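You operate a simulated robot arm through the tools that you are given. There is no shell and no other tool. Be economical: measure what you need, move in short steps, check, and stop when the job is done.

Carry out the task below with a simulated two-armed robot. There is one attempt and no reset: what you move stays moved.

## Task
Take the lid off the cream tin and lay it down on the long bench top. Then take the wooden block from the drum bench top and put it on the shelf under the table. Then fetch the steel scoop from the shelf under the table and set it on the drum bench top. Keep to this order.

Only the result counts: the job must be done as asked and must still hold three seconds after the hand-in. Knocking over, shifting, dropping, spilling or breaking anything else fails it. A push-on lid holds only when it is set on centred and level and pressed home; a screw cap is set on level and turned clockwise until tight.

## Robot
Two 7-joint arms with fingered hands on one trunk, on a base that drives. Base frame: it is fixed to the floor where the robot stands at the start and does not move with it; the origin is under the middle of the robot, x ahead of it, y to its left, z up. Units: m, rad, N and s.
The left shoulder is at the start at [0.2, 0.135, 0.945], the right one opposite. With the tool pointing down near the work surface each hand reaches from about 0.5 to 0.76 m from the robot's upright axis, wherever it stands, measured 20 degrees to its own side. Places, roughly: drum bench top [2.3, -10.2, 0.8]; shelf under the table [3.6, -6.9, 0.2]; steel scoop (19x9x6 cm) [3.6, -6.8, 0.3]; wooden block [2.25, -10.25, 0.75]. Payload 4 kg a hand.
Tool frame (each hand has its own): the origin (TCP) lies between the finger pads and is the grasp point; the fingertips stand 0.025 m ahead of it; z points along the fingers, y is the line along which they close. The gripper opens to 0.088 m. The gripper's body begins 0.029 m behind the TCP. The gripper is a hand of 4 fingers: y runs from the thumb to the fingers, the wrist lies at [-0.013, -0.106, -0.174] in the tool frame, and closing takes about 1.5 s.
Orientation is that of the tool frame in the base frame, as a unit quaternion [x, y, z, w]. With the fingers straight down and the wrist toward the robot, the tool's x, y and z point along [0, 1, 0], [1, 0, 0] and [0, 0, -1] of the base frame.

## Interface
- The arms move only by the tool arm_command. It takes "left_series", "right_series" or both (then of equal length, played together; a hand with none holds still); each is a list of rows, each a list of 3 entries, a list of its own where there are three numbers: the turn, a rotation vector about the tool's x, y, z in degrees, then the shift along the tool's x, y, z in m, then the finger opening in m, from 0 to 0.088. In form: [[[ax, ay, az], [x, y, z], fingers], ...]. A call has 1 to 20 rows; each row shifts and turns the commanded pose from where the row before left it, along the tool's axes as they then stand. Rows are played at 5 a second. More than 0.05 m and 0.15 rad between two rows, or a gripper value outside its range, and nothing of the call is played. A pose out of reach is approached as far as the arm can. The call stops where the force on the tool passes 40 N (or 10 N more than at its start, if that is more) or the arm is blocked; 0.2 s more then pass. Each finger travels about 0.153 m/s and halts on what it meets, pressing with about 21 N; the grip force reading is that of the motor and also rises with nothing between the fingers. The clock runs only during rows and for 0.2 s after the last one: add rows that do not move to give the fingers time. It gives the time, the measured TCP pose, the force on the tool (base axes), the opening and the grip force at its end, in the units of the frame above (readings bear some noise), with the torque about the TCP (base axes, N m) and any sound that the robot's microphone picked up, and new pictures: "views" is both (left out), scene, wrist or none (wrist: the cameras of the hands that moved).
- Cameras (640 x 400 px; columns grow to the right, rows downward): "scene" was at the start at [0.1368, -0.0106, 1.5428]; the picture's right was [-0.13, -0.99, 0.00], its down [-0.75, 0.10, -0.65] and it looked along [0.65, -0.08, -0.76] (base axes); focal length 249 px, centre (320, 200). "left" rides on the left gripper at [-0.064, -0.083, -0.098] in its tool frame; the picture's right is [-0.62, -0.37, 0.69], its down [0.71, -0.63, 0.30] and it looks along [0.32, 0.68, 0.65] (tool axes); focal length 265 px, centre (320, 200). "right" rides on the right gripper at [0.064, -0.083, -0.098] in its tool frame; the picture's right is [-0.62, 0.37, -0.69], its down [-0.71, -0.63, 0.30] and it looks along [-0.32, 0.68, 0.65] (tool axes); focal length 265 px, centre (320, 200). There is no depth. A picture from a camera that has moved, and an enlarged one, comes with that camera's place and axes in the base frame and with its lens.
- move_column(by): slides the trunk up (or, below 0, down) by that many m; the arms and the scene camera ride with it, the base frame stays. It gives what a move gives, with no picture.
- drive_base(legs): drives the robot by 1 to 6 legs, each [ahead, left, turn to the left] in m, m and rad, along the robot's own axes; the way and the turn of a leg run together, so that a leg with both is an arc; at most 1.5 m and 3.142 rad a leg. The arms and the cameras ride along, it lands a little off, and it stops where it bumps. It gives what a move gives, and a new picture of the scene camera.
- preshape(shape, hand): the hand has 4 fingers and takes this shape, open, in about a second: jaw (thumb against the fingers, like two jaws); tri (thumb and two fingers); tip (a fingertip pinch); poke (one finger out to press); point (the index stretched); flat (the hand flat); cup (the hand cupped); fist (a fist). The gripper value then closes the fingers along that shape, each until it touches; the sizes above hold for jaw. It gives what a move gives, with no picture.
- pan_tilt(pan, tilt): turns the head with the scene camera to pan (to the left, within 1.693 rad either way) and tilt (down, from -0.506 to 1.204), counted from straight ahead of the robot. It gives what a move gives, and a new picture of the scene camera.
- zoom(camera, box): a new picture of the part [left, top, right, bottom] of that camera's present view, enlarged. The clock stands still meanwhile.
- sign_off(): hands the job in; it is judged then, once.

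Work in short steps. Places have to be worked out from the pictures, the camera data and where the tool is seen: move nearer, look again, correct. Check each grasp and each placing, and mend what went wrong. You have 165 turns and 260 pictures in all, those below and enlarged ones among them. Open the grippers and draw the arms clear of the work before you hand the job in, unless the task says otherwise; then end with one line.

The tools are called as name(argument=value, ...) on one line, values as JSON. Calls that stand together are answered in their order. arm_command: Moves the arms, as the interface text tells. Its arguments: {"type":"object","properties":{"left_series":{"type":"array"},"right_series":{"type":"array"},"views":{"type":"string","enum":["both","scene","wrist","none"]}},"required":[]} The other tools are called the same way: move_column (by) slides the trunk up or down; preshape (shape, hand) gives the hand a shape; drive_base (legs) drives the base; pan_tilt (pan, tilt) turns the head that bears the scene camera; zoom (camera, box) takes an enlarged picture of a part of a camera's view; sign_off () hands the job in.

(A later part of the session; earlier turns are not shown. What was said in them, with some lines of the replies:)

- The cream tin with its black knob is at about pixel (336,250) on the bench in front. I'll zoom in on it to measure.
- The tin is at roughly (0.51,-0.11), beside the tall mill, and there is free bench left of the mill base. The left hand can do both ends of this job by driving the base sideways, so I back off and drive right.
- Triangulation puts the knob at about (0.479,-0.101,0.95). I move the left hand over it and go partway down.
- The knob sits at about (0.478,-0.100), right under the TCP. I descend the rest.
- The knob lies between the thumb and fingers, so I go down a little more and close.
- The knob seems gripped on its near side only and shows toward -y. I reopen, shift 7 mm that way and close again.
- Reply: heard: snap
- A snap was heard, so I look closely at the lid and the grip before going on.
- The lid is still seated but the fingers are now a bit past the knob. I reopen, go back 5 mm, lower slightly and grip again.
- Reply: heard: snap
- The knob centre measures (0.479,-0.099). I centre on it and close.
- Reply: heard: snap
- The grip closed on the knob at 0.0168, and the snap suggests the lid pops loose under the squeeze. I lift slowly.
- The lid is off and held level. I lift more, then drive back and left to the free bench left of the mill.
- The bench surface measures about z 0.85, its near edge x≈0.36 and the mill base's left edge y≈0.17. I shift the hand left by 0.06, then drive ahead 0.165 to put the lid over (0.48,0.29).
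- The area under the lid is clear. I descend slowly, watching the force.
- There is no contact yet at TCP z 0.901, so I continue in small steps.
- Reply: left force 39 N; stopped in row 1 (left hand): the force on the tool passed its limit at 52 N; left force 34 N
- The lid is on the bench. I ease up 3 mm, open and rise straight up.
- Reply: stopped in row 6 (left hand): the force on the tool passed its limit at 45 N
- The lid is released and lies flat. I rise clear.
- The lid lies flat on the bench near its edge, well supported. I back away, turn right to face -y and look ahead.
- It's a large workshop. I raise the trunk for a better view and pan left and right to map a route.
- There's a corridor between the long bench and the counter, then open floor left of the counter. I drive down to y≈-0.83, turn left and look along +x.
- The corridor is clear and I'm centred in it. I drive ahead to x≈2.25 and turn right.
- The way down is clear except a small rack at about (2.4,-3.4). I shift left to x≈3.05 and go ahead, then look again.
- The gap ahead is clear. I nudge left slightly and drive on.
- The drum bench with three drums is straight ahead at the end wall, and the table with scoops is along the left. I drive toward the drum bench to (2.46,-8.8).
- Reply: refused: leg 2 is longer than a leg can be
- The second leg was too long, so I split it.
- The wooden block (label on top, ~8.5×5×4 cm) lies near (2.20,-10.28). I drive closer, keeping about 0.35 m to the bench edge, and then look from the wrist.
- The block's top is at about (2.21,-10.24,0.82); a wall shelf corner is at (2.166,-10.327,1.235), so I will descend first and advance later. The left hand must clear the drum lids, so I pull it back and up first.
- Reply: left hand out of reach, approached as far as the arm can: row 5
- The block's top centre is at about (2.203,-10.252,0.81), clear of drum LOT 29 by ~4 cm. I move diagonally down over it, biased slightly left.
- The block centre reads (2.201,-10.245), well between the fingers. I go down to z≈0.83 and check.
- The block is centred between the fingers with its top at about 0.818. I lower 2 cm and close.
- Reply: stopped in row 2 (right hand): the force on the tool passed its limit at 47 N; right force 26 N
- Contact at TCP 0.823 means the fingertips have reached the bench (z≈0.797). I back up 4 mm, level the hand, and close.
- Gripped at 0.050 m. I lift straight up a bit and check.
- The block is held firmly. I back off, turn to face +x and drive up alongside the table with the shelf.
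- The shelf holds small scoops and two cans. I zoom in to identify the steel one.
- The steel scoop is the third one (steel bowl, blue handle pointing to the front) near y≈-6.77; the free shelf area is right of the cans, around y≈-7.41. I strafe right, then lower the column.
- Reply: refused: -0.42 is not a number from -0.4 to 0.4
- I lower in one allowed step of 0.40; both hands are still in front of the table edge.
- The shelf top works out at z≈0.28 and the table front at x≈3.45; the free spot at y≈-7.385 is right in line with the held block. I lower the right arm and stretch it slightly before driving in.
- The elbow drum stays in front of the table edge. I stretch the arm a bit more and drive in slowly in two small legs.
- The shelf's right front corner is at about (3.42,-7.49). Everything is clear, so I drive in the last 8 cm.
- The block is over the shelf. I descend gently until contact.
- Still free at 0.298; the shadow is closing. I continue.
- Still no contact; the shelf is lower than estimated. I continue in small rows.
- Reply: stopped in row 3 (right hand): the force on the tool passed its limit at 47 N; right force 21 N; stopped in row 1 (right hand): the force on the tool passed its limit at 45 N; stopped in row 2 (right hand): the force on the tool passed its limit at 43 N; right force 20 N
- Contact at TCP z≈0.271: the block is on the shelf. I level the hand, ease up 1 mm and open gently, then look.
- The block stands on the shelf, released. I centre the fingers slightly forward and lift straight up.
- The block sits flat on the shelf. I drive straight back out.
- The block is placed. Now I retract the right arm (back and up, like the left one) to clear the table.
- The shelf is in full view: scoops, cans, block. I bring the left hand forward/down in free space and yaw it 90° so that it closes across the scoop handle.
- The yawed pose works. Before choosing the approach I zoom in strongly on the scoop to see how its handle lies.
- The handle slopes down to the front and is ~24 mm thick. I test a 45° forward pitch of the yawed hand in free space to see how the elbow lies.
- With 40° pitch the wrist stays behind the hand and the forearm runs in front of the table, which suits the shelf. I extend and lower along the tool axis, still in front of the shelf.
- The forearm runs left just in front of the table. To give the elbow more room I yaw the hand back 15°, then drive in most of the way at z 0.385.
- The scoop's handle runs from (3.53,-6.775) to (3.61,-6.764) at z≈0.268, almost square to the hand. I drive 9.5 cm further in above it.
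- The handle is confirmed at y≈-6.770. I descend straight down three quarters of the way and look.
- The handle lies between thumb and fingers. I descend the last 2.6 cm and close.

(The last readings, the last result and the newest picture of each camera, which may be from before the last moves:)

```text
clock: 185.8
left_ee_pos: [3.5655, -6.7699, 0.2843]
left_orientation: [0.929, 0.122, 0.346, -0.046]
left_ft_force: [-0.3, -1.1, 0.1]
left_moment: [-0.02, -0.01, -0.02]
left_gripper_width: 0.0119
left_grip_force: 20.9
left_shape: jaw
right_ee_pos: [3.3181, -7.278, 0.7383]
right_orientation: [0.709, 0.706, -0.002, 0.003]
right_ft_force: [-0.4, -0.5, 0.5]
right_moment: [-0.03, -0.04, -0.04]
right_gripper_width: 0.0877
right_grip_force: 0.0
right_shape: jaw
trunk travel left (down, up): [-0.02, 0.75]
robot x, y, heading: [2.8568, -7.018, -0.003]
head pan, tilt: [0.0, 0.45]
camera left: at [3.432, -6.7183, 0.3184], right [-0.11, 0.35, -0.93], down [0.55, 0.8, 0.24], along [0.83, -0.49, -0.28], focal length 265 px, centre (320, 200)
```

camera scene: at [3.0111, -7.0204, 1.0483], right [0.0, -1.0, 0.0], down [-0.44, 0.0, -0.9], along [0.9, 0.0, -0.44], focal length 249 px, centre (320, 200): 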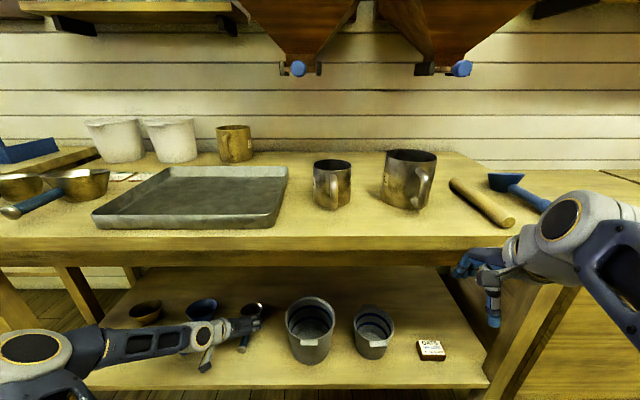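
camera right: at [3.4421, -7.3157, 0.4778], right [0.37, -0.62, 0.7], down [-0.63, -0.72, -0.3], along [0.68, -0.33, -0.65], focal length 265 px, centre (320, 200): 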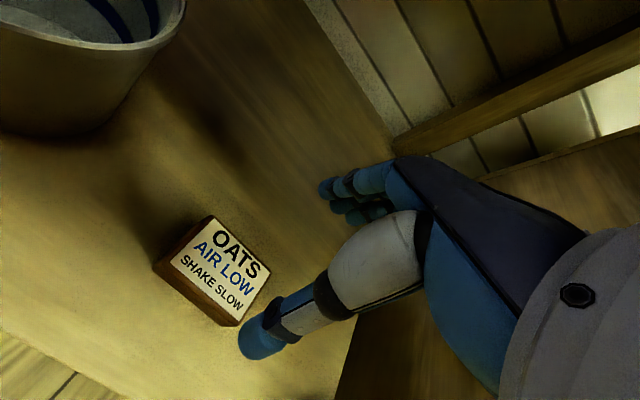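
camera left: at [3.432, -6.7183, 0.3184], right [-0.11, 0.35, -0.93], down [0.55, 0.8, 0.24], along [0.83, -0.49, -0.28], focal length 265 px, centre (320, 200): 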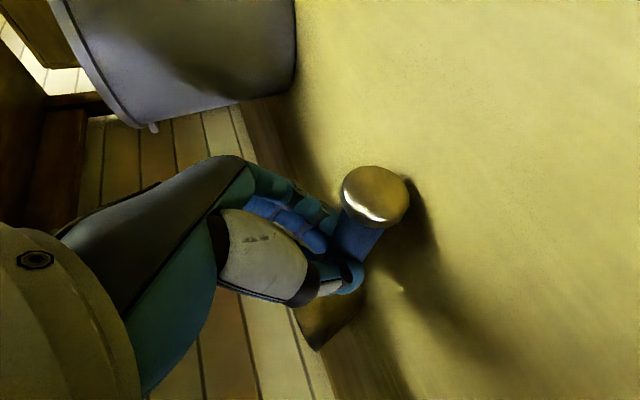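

The fingers hold the handle, but only its upper half. I open slightly, lower 1 cm and close again for a deeper grip.

arm_command(left_series=[[[0, 0, 0], [0, 0, 0], 0.055], [[0, 0, 0], [0, 0, 0], 0.055], [[0, 0, 0], [-0.0032, 0, 0.0038], 0.055], [[0, 0, 0], [-0.0032, 0, 0.0038], 0.055], [[0, 0, 0], [0, 0, 0], 0.055], [[0, 0, 0], [0, 0, 0], 0.03], [[0, 0, 0], [0, 0, 0], 0.0], [[0, 0, 0], [0, 0, 0], 0.0], [[0, 0, 0], [0, 0, 0], 0.0], [[0, 0, 0], [0, 0, 0], 0.0], [[0, 0, 0], [0, 0, 0], 0.0]], views="wrist")

```text
clock: 188.2
left_ee_pos: [3.5623, -6.7702, 0.2751]
left_orientation: [0.929, 0.122, 0.347, -0.047]
left_ft_force: [0.3, 0.9, 0.7]
left_moment: [-0.03, -0.04, -0.06]
left_gripper_width: 0.0169
left_grip_force: 21.5
left_shape: jaw
right_ee_pos: [3.3174, -7.2792, 0.7382]
right_orientation: [0.709, 0.705, -0.003, 0.002]
right_ft_force: [0.6, 0.5, -0.8]
right_moment: [0.01, 0.0, -0.05]
right_gripper_width: 0.0878
right_grip_force: 0.2
right_shape: jaw
trunk travel left (down, up): [-0.02, 0.75]
robot x, y, heading: [2.8564, -7.0169, -0.001]
head pan, tilt: [0.0, 0.45]
camera left: at [3.4325, -6.7182, 0.3082], right [-0.11, 0.35, -0.93], down [0.55, 0.8, 0.24], along [0.83, -0.49, -0.28], focal length 265 px, centre (320, 200)
```

left: 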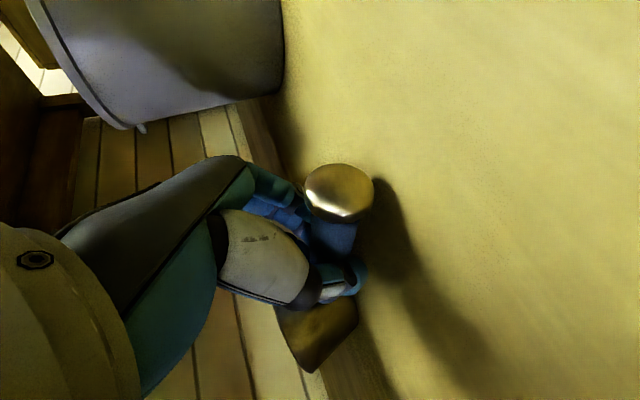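

A deeper grip (0.0169). I lift 6 cm slowly and check.

arm_command(left_series=[[[0, 0, 0], [0.0064, 0, -0.0077], 0.0], [[0, 0, 0], [0.0129, 0, -0.0153], 0.0], [[0, 0, 0], [0.0193, 0, -0.023], 0.0], [[0, 0, 0], [0, 0, 0], 0.0]], views="both")

```text
clock: 189.2
left_ee_pos: [3.5622, -6.7702, 0.3349]
left_orientation: [0.929, 0.121, 0.347, -0.046]
left_ft_force: [0.3, 0.2, 0.1]
left_moment: [-0.01, 0.03, -0.02]
left_gripper_width: 0.017
left_grip_force: 21.0
left_shape: jaw
right_ee_pos: [3.3172, -7.2797, 0.7387]
right_orientation: [0.709, 0.705, -0.002, 0.003]
right_ft_force: [-0.3, -0.2, 1.1]
right_moment: [0.01, -0.02, 0.0]
right_gripper_width: 0.0877
right_grip_force: 0.1
right_shape: jaw
trunk travel left (down, up): [-0.02, 0.75]
robot x, y, heading: [2.8618, -7.0222, -0.002]
head pan, tilt: [0.0, 0.45]
camera scene: at [3.0112, -7.0204, 1.0483], right [0.0, -1.0, 0.0], down [-0.44, 0.0, -0.9], along [0.9, 0.0, -0.44], focal length 249 px, centre (320, 200)
camera left: at [3.4311, -6.719, 0.3683], right [-0.11, 0.35, -0.93], down [0.55, 0.8, 0.24], along [0.83, -0.49, -0.28], focal length 265 px, centre (320, 200)
```

scene: 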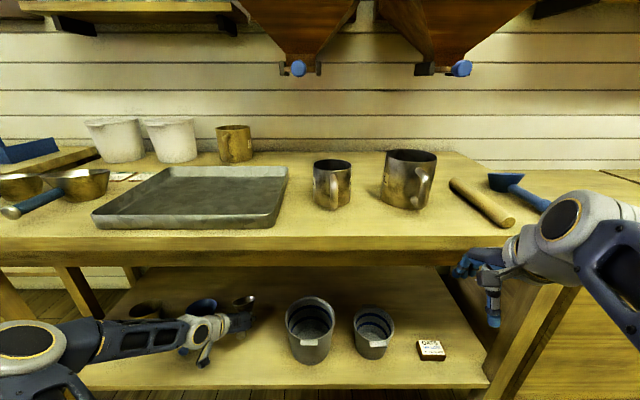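
left: 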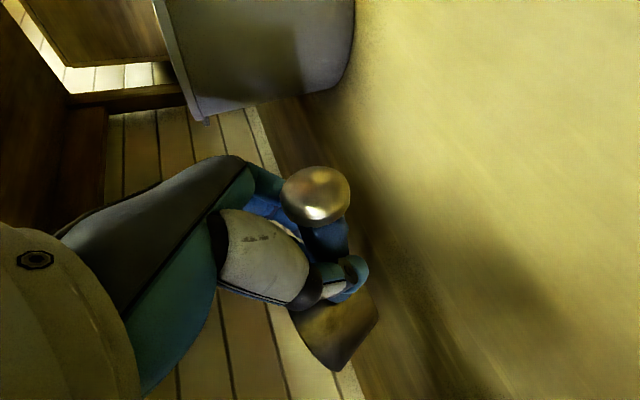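

The scoop is in hand, with the bowl drooping slightly. I lift 3 cm more and drive straight back out.

arm_command(left_series=[[[0, 0, 0], [0.0129, 0, -0.0153], 0.0], [[0, 0, 0], [0.0064, 0, -0.0077], 0.0], [[0, 0, 0], [0, 0, 0], 0.0]], views="none")

drive_base(legs=[[-0.5, 0, 0]])

zoom(camera="left", box=[0, 0, 640, 400])

```text
clock: 190.0
left_ee_pos: [3.5626, -6.7703, 0.3645]
left_orientation: [0.929, 0.121, 0.347, -0.046]
left_ft_force: [0.3, 1.0, -0.3]
left_moment: [0.0, 0.04, 0.0]
left_gripper_width: 0.0169
left_grip_force: 21.1
left_shape: jaw
right_ee_pos: [3.3178, -7.2791, 0.7385]
right_orientation: [0.709, 0.706, -0.002, 0.003]
right_ft_force: [-0.4, 0.5, 0.5]
right_moment: [0.03, 0.0, -0.02]
right_gripper_width: 0.0875
right_grip_force: 0.0
right_shape: jaw
trunk travel left (down, up): [-0.02, 0.75]
robot x, y, heading: [2.8585, -7.0225, -0.0]
head pan, tilt: [0.0, 0.45]
```

```text
clock: 193.0
left_ee_pos: [3.0563, -6.7705, 0.3651]
left_orientation: [0.929, 0.12, 0.346, -0.046]
left_ft_force: [-0.4, -0.2, -0.6]
left_moment: [0.01, 0.05, -0.01]
left_gripper_width: 0.0168
left_grip_force: 20.6
left_shape: jaw
right_ee_pos: [2.8103, -7.278, 0.7391]
right_orientation: [0.71, 0.705, -0.002, 0.003]
right_ft_force: [0.3, 0.1, -1.2]
right_moment: [-0.02, 0.0, 0.01]
right_gripper_width: 0.0876
right_grip_force: 0.0
right_shape: jaw
trunk travel left (down, up): [-0.02, 0.75]
robot x, y, heading: [2.3537, -7.0209, -0.005]
head pan, tilt: [0.0, 0.45]
camera scene: at [2.5047, -7.0192, 1.0483], right [0.0, -1.0, 0.0], down [-0.44, 0.0, -0.9], along [0.9, 0.0, -0.44], focal length 249 px, centre (320, 200)
```

scene: 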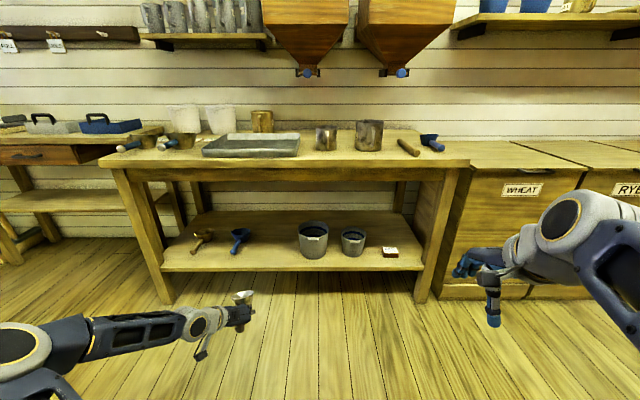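

```text
1.00 times, centred on (320, 200) of left (not enlarged: the box is as wide or as high as the picture)
camera zoom: at [2.9254, -6.7187, 0.3978], right [-0.11, 0.35, -0.93], down [0.55, 0.8, 0.24], along [0.83, -0.49, -0.28], focal length 265 px, centre (320, 200)
```

zoom: 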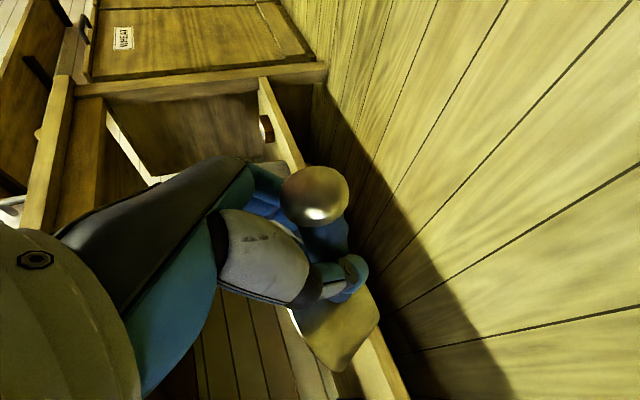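

The scoop is held and the shelf's other items are undisturbed. I raise the column, turn to face the drum bench and drive toward it.

move_column(by=0.4)

move_column(by=0.17)

drive_base(legs=[[0, 0, -1.566], [1.4, 0, 0], [0.3, 0, 0]])

```text
clock: 196.8
left_ee_pos: [3.0573, -6.7703, 0.7654]
left_orientation: [0.929, 0.12, 0.346, -0.046]
left_ft_force: [0.6, -0.8, -1.5]
left_moment: [0.0, 0.05, -0.01]
left_gripper_width: 0.0168
left_grip_force: 21.1
left_shape: jaw
right_ee_pos: [2.811, -7.2775, 1.1406]
right_orientation: [0.71, 0.704, -0.003, 0.003]
right_ft_force: [-0.3, 0.3, -0.3]
right_moment: [-0.01, 0.0, 0.03]
right_gripper_width: 0.0877
right_grip_force: 0.0
right_shape: jaw
trunk travel left (down, up): [-0.42, 0.35]
robot x, y, heading: [2.3532, -7.0162, 0.002]
head pan, tilt: [0.0, 0.45]
```

```text
clock: 198.8
left_ee_pos: [3.0572, -6.7703, 0.9347]
left_orientation: [0.929, 0.121, 0.346, -0.046]
left_ft_force: [-0.5, -0.8, -0.6]
left_moment: [0.01, 0.03, -0.02]
left_gripper_width: 0.0169
left_grip_force: 21.3
left_shape: jaw
right_ee_pos: [2.8102, -7.2777, 1.3101]
right_orientation: [0.71, 0.704, -0.002, 0.002]
right_ft_force: [-0.1, -0.2, 0.4]
right_moment: [0.03, -0.03, 0.01]
right_gripper_width: 0.0877
right_grip_force: 0.1
right_shape: jaw
trunk travel left (down, up): [-0.59, 0.18]
robot x, y, heading: [2.3502, -7.0136, 0.001]
head pan, tilt: [0.0, 0.45]
```

```text
clock: 211.2
left_ee_pos: [2.5905, -9.4146, 0.9336]
left_orientation: [0.741, -0.573, 0.277, 0.213]
left_ft_force: [-0.6, -0.2, -1.4]
left_moment: [0.05, 0.0, 0.01]
left_gripper_width: 0.0166
left_grip_force: 21.0
left_shape: jaw
right_ee_pos: [2.0839, -9.1643, 1.3087]
right_orientation: [1.0, -0.005, -0.003, 0.0]
right_ft_force: [0.0, 0.5, -0.4]
right_moment: [0.03, 0.0, 0.03]
right_gripper_width: 0.0877
right_grip_force: 0.1
right_shape: jaw
trunk travel left (down, up): [-0.59, 0.18]
robot x, y, heading: [2.3494, -8.7074, -1.578]
head pan, tilt: [0.0, 0.45]
camera scene: at [2.3447, -8.8617, 1.6183], right [-1.0, 0.01, 0.0], down [0.0, 0.44, -0.9], along [-0.01, -0.9, -0.44], focal length 249 px, centre (320, 200)
```

scene: 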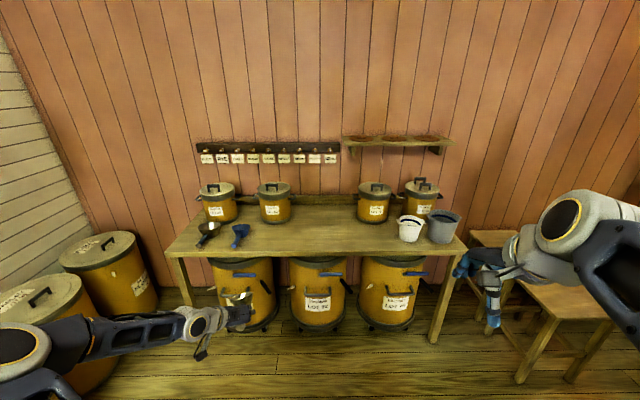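

The free bench zone is between the two back drums, x≈2.25–2.47. I strafe right 0.21 and drive ahead so the scoop comes over (2.38,-10.05).

drive_base(legs=[[0, -0.21, 0.008], [0.4, 0, 0]])

pan_tilt(pan=0.1, tilt=0.65)

```text
clock: 214.9
left_ee_pos: [2.3813, -9.8084, 0.935]
left_orientation: [0.742, -0.572, 0.278, 0.213]
left_ft_force: [0.2, 0.0, -0.5]
left_moment: [0.04, 0.0, -0.02]
left_gripper_width: 0.0169
left_grip_force: 20.9
left_shape: jaw
right_ee_pos: [1.8738, -9.5624, 1.3104]
right_orientation: [1.0, -0.004, -0.004, 0.0]
right_ft_force: [-1.0, -0.6, -0.1]
right_moment: [-0.03, -0.01, 0.01]
right_gripper_width: 0.0875
right_grip_force: 0.1
right_shape: jaw
trunk travel left (down, up): [-0.59, 0.18]
robot x, y, heading: [2.1333, -9.1058, -1.574]
head pan, tilt: [0.0, 0.45]
camera scene: at [2.1335, -9.2573, 1.6183], right [-1.0, 0.0, 0.0], down [0.0, 0.44, -0.9], along [0.0, -0.9, -0.44], focal length 249 px, centre (320, 200)
```

scene: 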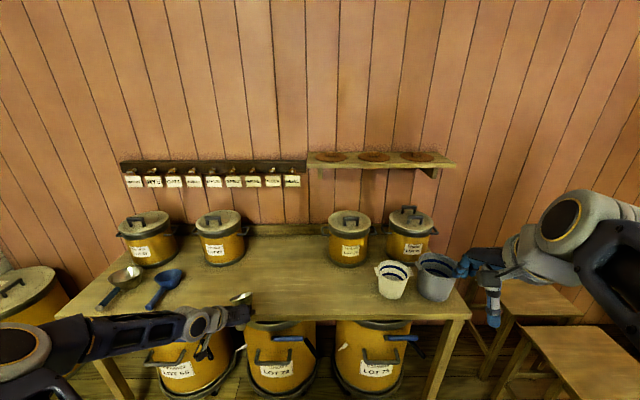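

```text
clock: 215.6
left_ee_pos: [2.3814, -9.8086, 0.9344]
left_orientation: [0.742, -0.572, 0.278, 0.212]
left_ft_force: [-0.2, -0.3, -0.4]
left_moment: [0.07, -0.02, -0.02]
left_gripper_width: 0.0169
left_grip_force: 21.1
left_shape: jaw
right_ee_pos: [1.8742, -9.5631, 1.3088]
right_orientation: [1.0, -0.004, -0.004, 0.0]
right_ft_force: [-0.3, -0.5, 0.1]
right_moment: [-0.02, 0.03, 0.0]
right_gripper_width: 0.0879
right_grip_force: 0.1
right_shape: jaw
trunk travel left (down, up): [-0.59, 0.18]
robot x, y, heading: [2.1336, -9.1073, -1.574]
head pan, tilt: [0.099, 0.649]
camera scene: at [2.1421, -9.2517, 1.6005], right [-1.0, -0.09, 0.0], down [-0.06, 0.6, -0.8], along [0.08, -0.79, -0.6], focal length 249 px, centre (320, 200)
```

scene: 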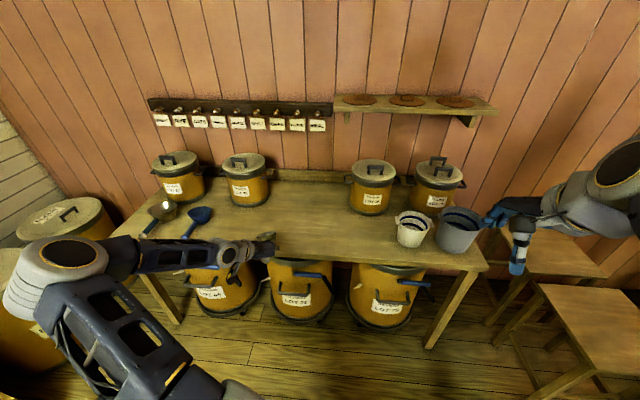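

Clear. I drive the remaining 0.25 m so that the scoop is fully over the bench.

drive_base(legs=[[0.26, 0, 0]])

zoom(camera="left", box=[0, 0, 640, 400])

```text
clock: 217.5
left_ee_pos: [2.3839, -10.0675, 0.9346]
left_orientation: [0.744, -0.571, 0.277, 0.211]
left_ft_force: [1.0, -0.3, -1.1]
left_moment: [0.03, 0.03, -0.02]
left_gripper_width: 0.0165
left_grip_force: 21.3
left_shape: jaw
right_ee_pos: [1.8752, -9.8241, 1.3098]
right_orientation: [1.0, -0.001, -0.003, 0.0]
right_ft_force: [0.5, 0.3, 0.1]
right_moment: [-0.01, -0.01, 0.0]
right_gripper_width: 0.0875
right_grip_force: 0.1
right_shape: jaw
trunk travel left (down, up): [-0.59, 0.18]
robot x, y, heading: [2.133, -9.364, -1.576]
head pan, tilt: [0.099, 0.649]
camera scene: at [2.1422, -9.5125, 1.6004], right [-1.0, -0.1, 0.0], down [-0.06, 0.6, -0.8], along [0.08, -0.79, -0.6], focal length 249 px, centre (320, 200)
```

scene: 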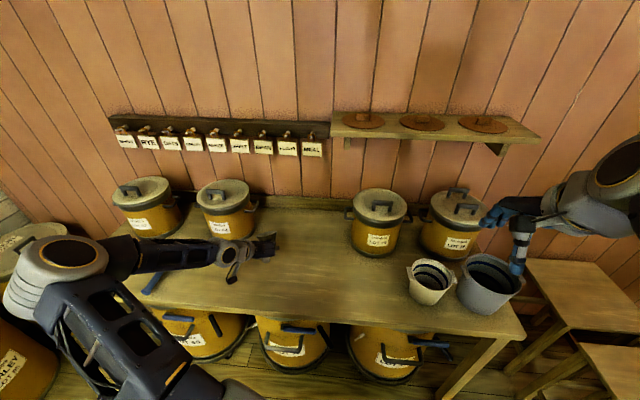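

```text
1.00 times, centred on (320, 200) of left (not enlarged: the box is as wide or as high as the picture)
camera zoom: at [2.4349, -9.9371, 0.9678], right [0.35, 0.11, -0.93], down [0.8, -0.55, 0.24], along [-0.48, -0.83, -0.28], focal length 265 px, centre (320, 200)
```

zoom: 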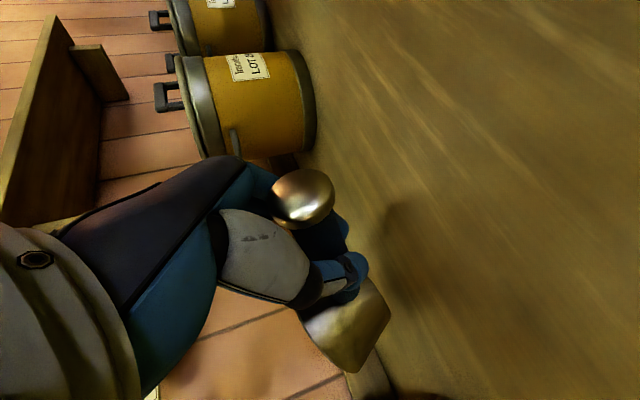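

The scoop is over a clear bench area. I lower straight down, first 5 cm.

arm_command(left_series=[[[0, 0, 0], [-0.0129, 0, 0.0153], 0.0], [[0, 0, 0], [-0.0129, 0, 0.0153], 0.0], [[0, 0, 0], [-0.0064, 0, 0.0077], 0.0], [[0, 0, 0], [0, 0, 0], 0.0]], views="wrist")

```text
clock: 218.5
left_ee_pos: [2.3845, -10.0675, 0.8856]
left_orientation: [0.743, -0.571, 0.278, 0.212]
left_ft_force: [-0.3, -0.8, -1.1]
left_moment: [0.08, 0.01, 0.0]
left_gripper_width: 0.0169
left_grip_force: 20.7
left_shape: jaw
right_ee_pos: [1.8756, -9.8236, 1.3088]
right_orientation: [1.0, -0.002, -0.004, 0.0]
right_ft_force: [0.5, 0.1, -0.9]
right_moment: [-0.01, 0.0, 0.0]
right_gripper_width: 0.0879
right_grip_force: 0.0
right_shape: jaw
trunk travel left (down, up): [-0.59, 0.18]
robot x, y, heading: [2.1344, -9.3657, -1.567]
head pan, tilt: [0.099, 0.649]
camera left: at [2.4354, -9.9377, 0.9178], right [0.35, 0.11, -0.93], down [0.8, -0.55, 0.24], along [-0.48, -0.83, -0.28], focal length 265 px, centre (320, 200)
```

left: 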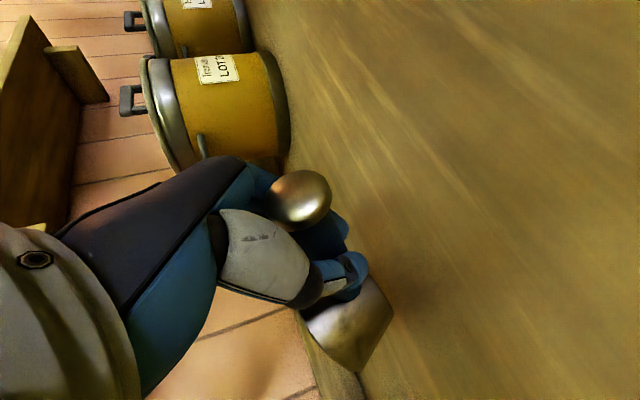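

The bowl's lowest edge is about 0.825, bench 0.797. I lower in small rows; on contact the scoop should pivot back level in the grip.

arm_command(left_series=[[[0, 0, 0], [-0.0064, 0, 0.0077], 0.0], [[0, 0, 0], [-0.0064, 0, 0.0077], 0.0], [[0, 0, 0], [-0.0032, 0, 0.0038], 0.0], [[0, 0, 0], [-0.0032, 0, 0.0038], 0.0], [[0, 0, 0], [0, 0, 0], 0.0]], views="wrist")

```text
clock: 219.7
left_ee_pos: [2.3837, -10.068, 0.8535]
left_orientation: [0.744, -0.57, 0.277, 0.212]
left_ft_force: [0.0, 0.6, 2.1]
left_moment: [-0.11, -0.02, -0.02]
left_gripper_width: 0.0167
left_grip_force: 21.1
left_shape: jaw
right_ee_pos: [1.8756, -9.8232, 1.3102]
right_orientation: [1.0, -0.002, -0.003, -0.001]
right_ft_force: [-0.2, -0.3, -0.3]
right_moment: [-0.04, 0.01, -0.02]
right_gripper_width: 0.0878
right_grip_force: 0.1
right_shape: jaw
trunk travel left (down, up): [-0.59, 0.18]
robot x, y, heading: [2.1328, -9.3688, -1.569]
head pan, tilt: [0.099, 0.649]
camera left: at [2.4351, -9.9377, 0.8876], right [0.35, 0.11, -0.93], down [0.8, -0.55, 0.24], along [-0.49, -0.83, -0.28], focal length 265 px, centre (320, 200)
```

left: 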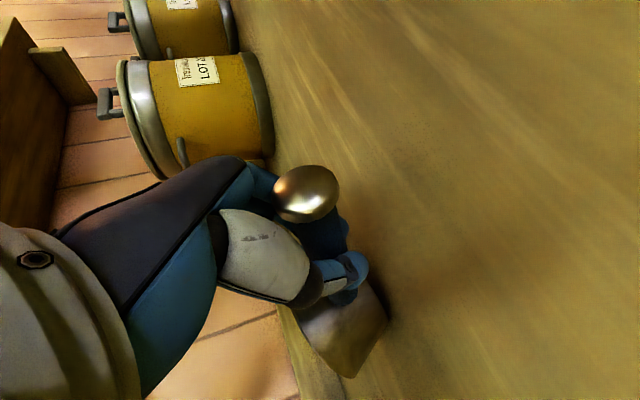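

Contact has begun (2 N, scoop pivoting back). I keep lowering in small steps toward TCP z≈0.832.

arm_command(left_series=[[[0, 0, 0], [-0.0026, 0, 0.0031], 0.0], [[0, 0, 0], [-0.0026, 0, 0.0031], 0.0], [[0, 0, 0], [-0.0026, 0, 0.0031], 0.0], [[0, 0, 0], [0, 0, 0], 0.0]], views="none")

arm_command(left_series=[[[0, 0, 0], [-0.0026, 0, 0.0031], 0.0], [[0, 0, 0], [-0.0019, 0, 0.0023], 0.0], [[0, 0, 0], [0, 0, 0], 0.0]], views="wrist")

```text
clock: 220.7
left_ee_pos: [2.385, -10.0687, 0.8418]
left_orientation: [0.743, -0.571, 0.277, 0.212]
left_ft_force: [-0.6, 0.0, 1.7]
left_moment: [-0.1, -0.04, -0.03]
left_gripper_width: 0.0168
left_grip_force: 20.9
left_shape: jaw
right_ee_pos: [1.8747, -9.8231, 1.3079]
right_orientation: [1.0, -0.002, -0.004, -0.001]
right_ft_force: [0.4, -0.1, -0.6]
right_moment: [0.01, -0.02, 0.0]
right_gripper_width: 0.0877
right_grip_force: 0.1
right_shape: jaw
trunk travel left (down, up): [-0.59, 0.18]
robot x, y, heading: [2.132, -9.3639, -1.568]
head pan, tilt: [0.099, 0.649]
```

```text
clock: 221.5
left_ee_pos: [2.3834, -10.0688, 0.836]
left_orientation: [0.744, -0.57, 0.277, 0.212]
left_ft_force: [-0.4, -0.4, 2.9]
left_moment: [-0.19, -0.07, -0.03]
left_gripper_width: 0.0169
left_grip_force: 21.5
left_shape: jaw
right_ee_pos: [1.8749, -9.8231, 1.3096]
right_orientation: [1.0, -0.001, -0.004, 0.0]
right_ft_force: [0.1, -0.2, -0.6]
right_moment: [-0.01, 0.0, -0.01]
right_gripper_width: 0.0876
right_grip_force: 0.0
right_shape: jaw
trunk travel left (down, up): [-0.59, 0.18]
robot x, y, heading: [2.1322, -9.3636, -1.57]
head pan, tilt: [0.099, 0.649]
camera left: at [2.4353, -9.9381, 0.8685], right [0.35, 0.11, -0.93], down [0.8, -0.55, 0.24], along [-0.48, -0.83, -0.28], focal length 265 px, centre (320, 200)
```

left: 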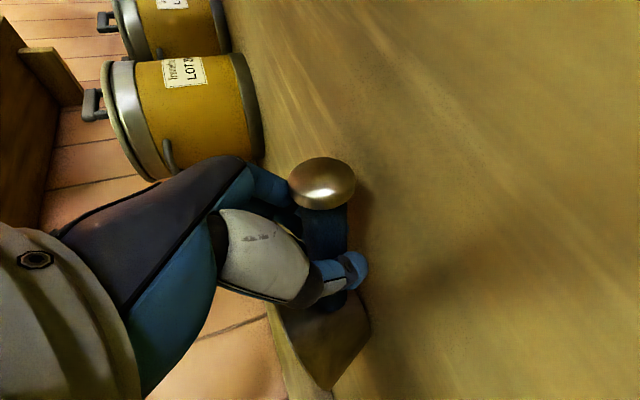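

The scoop has pivoted nearly level. I lower 4 mm more, then open.

arm_command(left_series=[[[0, 0, 0], [-0.0015, 0, 0.0018], 0.0], [[0, 0, 0], [-0.0015, 0, 0.0018], 0.0], [[0, 0, 0], [0, 0, 0], 0.0], [[0, 0, 0], [0, 0, 0], 0.02], [[0, 0, 0], [0, 0, 0], 0.035], [[0, 0, 0], [0, 0, 0], 0.055], [[0, 0, 0], [0, 0, 0], 0.07], [[0, 0, 0], [0, 0, 0], 0.07]], views="wrist")

```text
clock: 223.3
left_ee_pos: [2.384, -10.0697, 0.8304]
left_orientation: [0.744, -0.57, 0.278, 0.211]
left_ft_force: [0.3, 0.1, 0.7]
left_moment: [0.0, 0.03, 0.0]
left_gripper_width: 0.0699
left_grip_force: 0.1
left_shape: jaw
right_ee_pos: [1.8747, -9.8241, 1.3088]
right_orientation: [1.0, -0.001, -0.004, 0.0]
right_ft_force: [0.7, -0.2, 0.2]
right_moment: [-0.01, -0.01, -0.01]
right_gripper_width: 0.0876
right_grip_force: 0.0
right_shape: jaw
trunk travel left (down, up): [-0.59, 0.18]
robot x, y, heading: [2.1347, -9.3631, -1.57]
head pan, tilt: [0.099, 0.649]
camera left: at [2.4354, -9.9387, 0.8638], right [0.35, 0.11, -0.93], down [0.8, -0.55, 0.24], along [-0.48, -0.83, -0.28], focal length 265 px, centre (320, 200)
```

left: 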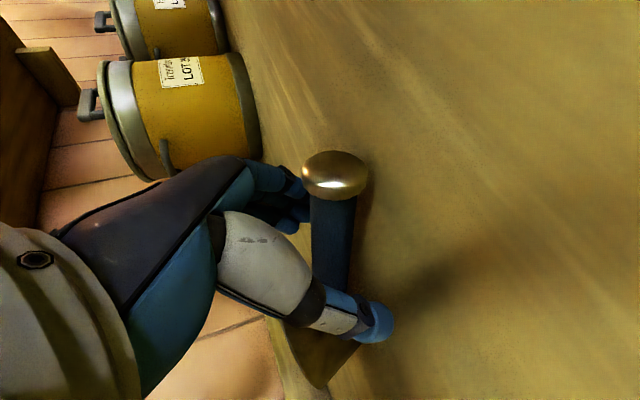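

The scoop rests on the bench, released. I open fully and lift straight up.

arm_command(left_series=[[[0, 0, 0], [0, 0, 0], 0.085], [[0, 0, 0], [0.0064, 0, -0.0077], 0.085], [[0, 0, 0], [0.0129, 0, -0.0153], 0.085], [[0, 0, 0], [0.0225, 0, -0.0268], 0.085], [[0, 0, 0], [0.0257, 0, -0.0306], 0.085], [[0, 0, 0], [0.0257, 0, -0.0306], 0.085], [[0, 0, 0], [0, 0, 0], 0.085]], views="both")

```text
clock: 224.9
left_ee_pos: [2.3846, -10.0652, 0.9731]
left_orientation: [0.743, -0.571, 0.278, 0.211]
left_ft_force: [-0.4, 1.1, -0.3]
left_moment: [0.0, -0.03, -0.02]
left_gripper_width: 0.0852
left_grip_force: 0.1
left_shape: jaw
right_ee_pos: [1.8761, -9.8234, 1.31]
right_orientation: [1.0, -0.002, -0.004, 0.0]
right_ft_force: [0.1, 0.6, -0.1]
right_moment: [-0.03, 0.0, 0.0]
right_gripper_width: 0.0876
right_grip_force: 0.1
right_shape: jaw
trunk travel left (down, up): [-0.59, 0.18]
robot x, y, heading: [2.1348, -9.3627, -1.566]
head pan, tilt: [0.099, 0.649]
camera scene: at [2.1423, -9.5125, 1.6004], right [-1.0, -0.1, 0.0], down [-0.06, 0.6, -0.8], along [0.08, -0.79, -0.6], focal length 249 px, centre (320, 200)
camera left: at [2.4354, -9.9354, 1.0061], right [0.35, 0.11, -0.93], down [0.8, -0.55, 0.24], along [-0.49, -0.83, -0.28], focal length 265 px, centre (320, 200)
```

scene: 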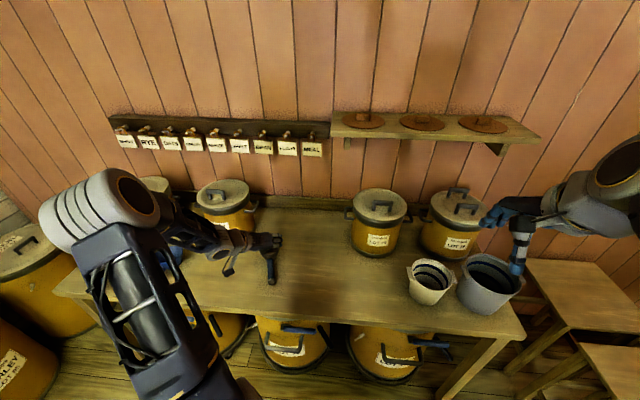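
left: 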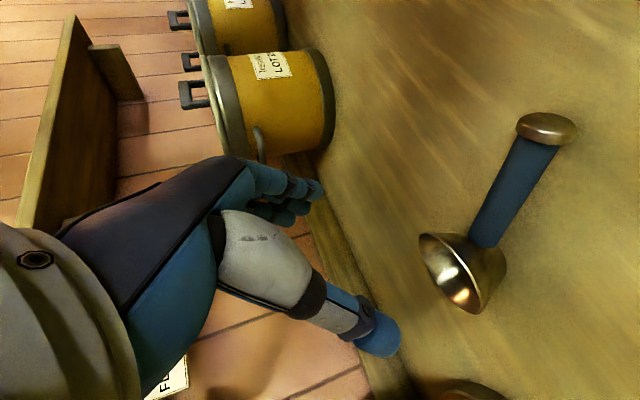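

The scoop stands upright on the bench. I drive straight back to clear the arms and take a last look.

drive_base(legs=[[-0.5, 0, 0]])

zoom(camera="scene", box=[120, 150, 480, 350])

```text
clock: 227.8
left_ee_pos: [2.3823, -9.5764, 0.9721]
left_orientation: [0.741, -0.573, 0.277, 0.213]
left_ft_force: [0.1, -0.5, -0.7]
left_moment: [0.01, 0.0, -0.02]
left_gripper_width: 0.0854
left_grip_force: 0.0
left_shape: jaw
right_ee_pos: [1.875, -9.3306, 1.3086]
right_orientation: [1.0, -0.004, -0.003, 0.0]
right_ft_force: [-0.1, -0.4, -0.1]
right_moment: [0.0, 0.0, 0.0]
right_gripper_width: 0.0877
right_grip_force: 0.1
right_shape: jaw
trunk travel left (down, up): [-0.59, 0.18]
robot x, y, heading: [2.1377, -8.8746, -1.583]
head pan, tilt: [0.099, 0.649]
camera scene: at [2.143, -9.0204, 1.6004], right [-1.0, -0.09, 0.0], down [-0.06, 0.6, -0.8], along [0.07, -0.79, -0.6], focal length 249 px, centre (320, 200)
```

scene: 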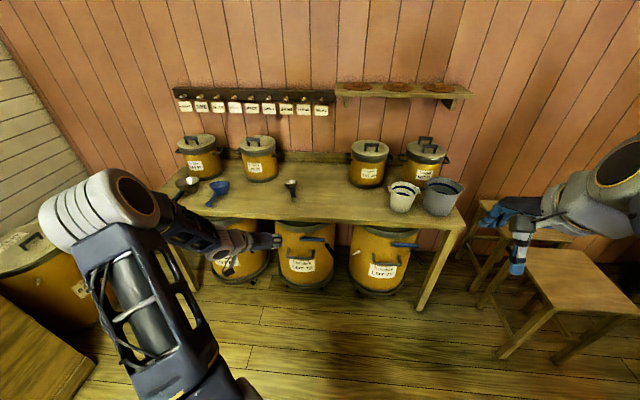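

```text
1.78 times, centred on (300, 250) of scene
camera zoom: at [2.143, -9.0204, 1.6004], right [-1.0, -0.09, 0.0], down [-0.06, 0.6, -0.8], along [0.07, -0.79, -0.6], focal length 443 px, centre (356, 111)
```

zoom: 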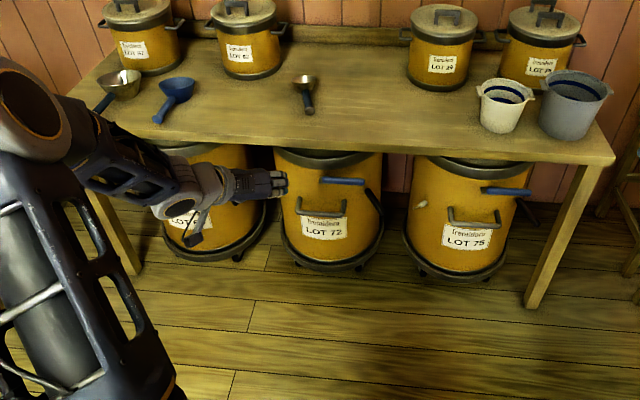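

Everything is in place, the grippers are open and the arms are clear, so I hand in.

sign_off()

```text
The job is handed in.
```

The job is handed in, done in the order you asked: the cream tin's lid lies on the long bench top, the wooden block is on the shelf under the table, and the steel scoop stands on the drum bench top. The camera checks after each placing showed nothing else moved.
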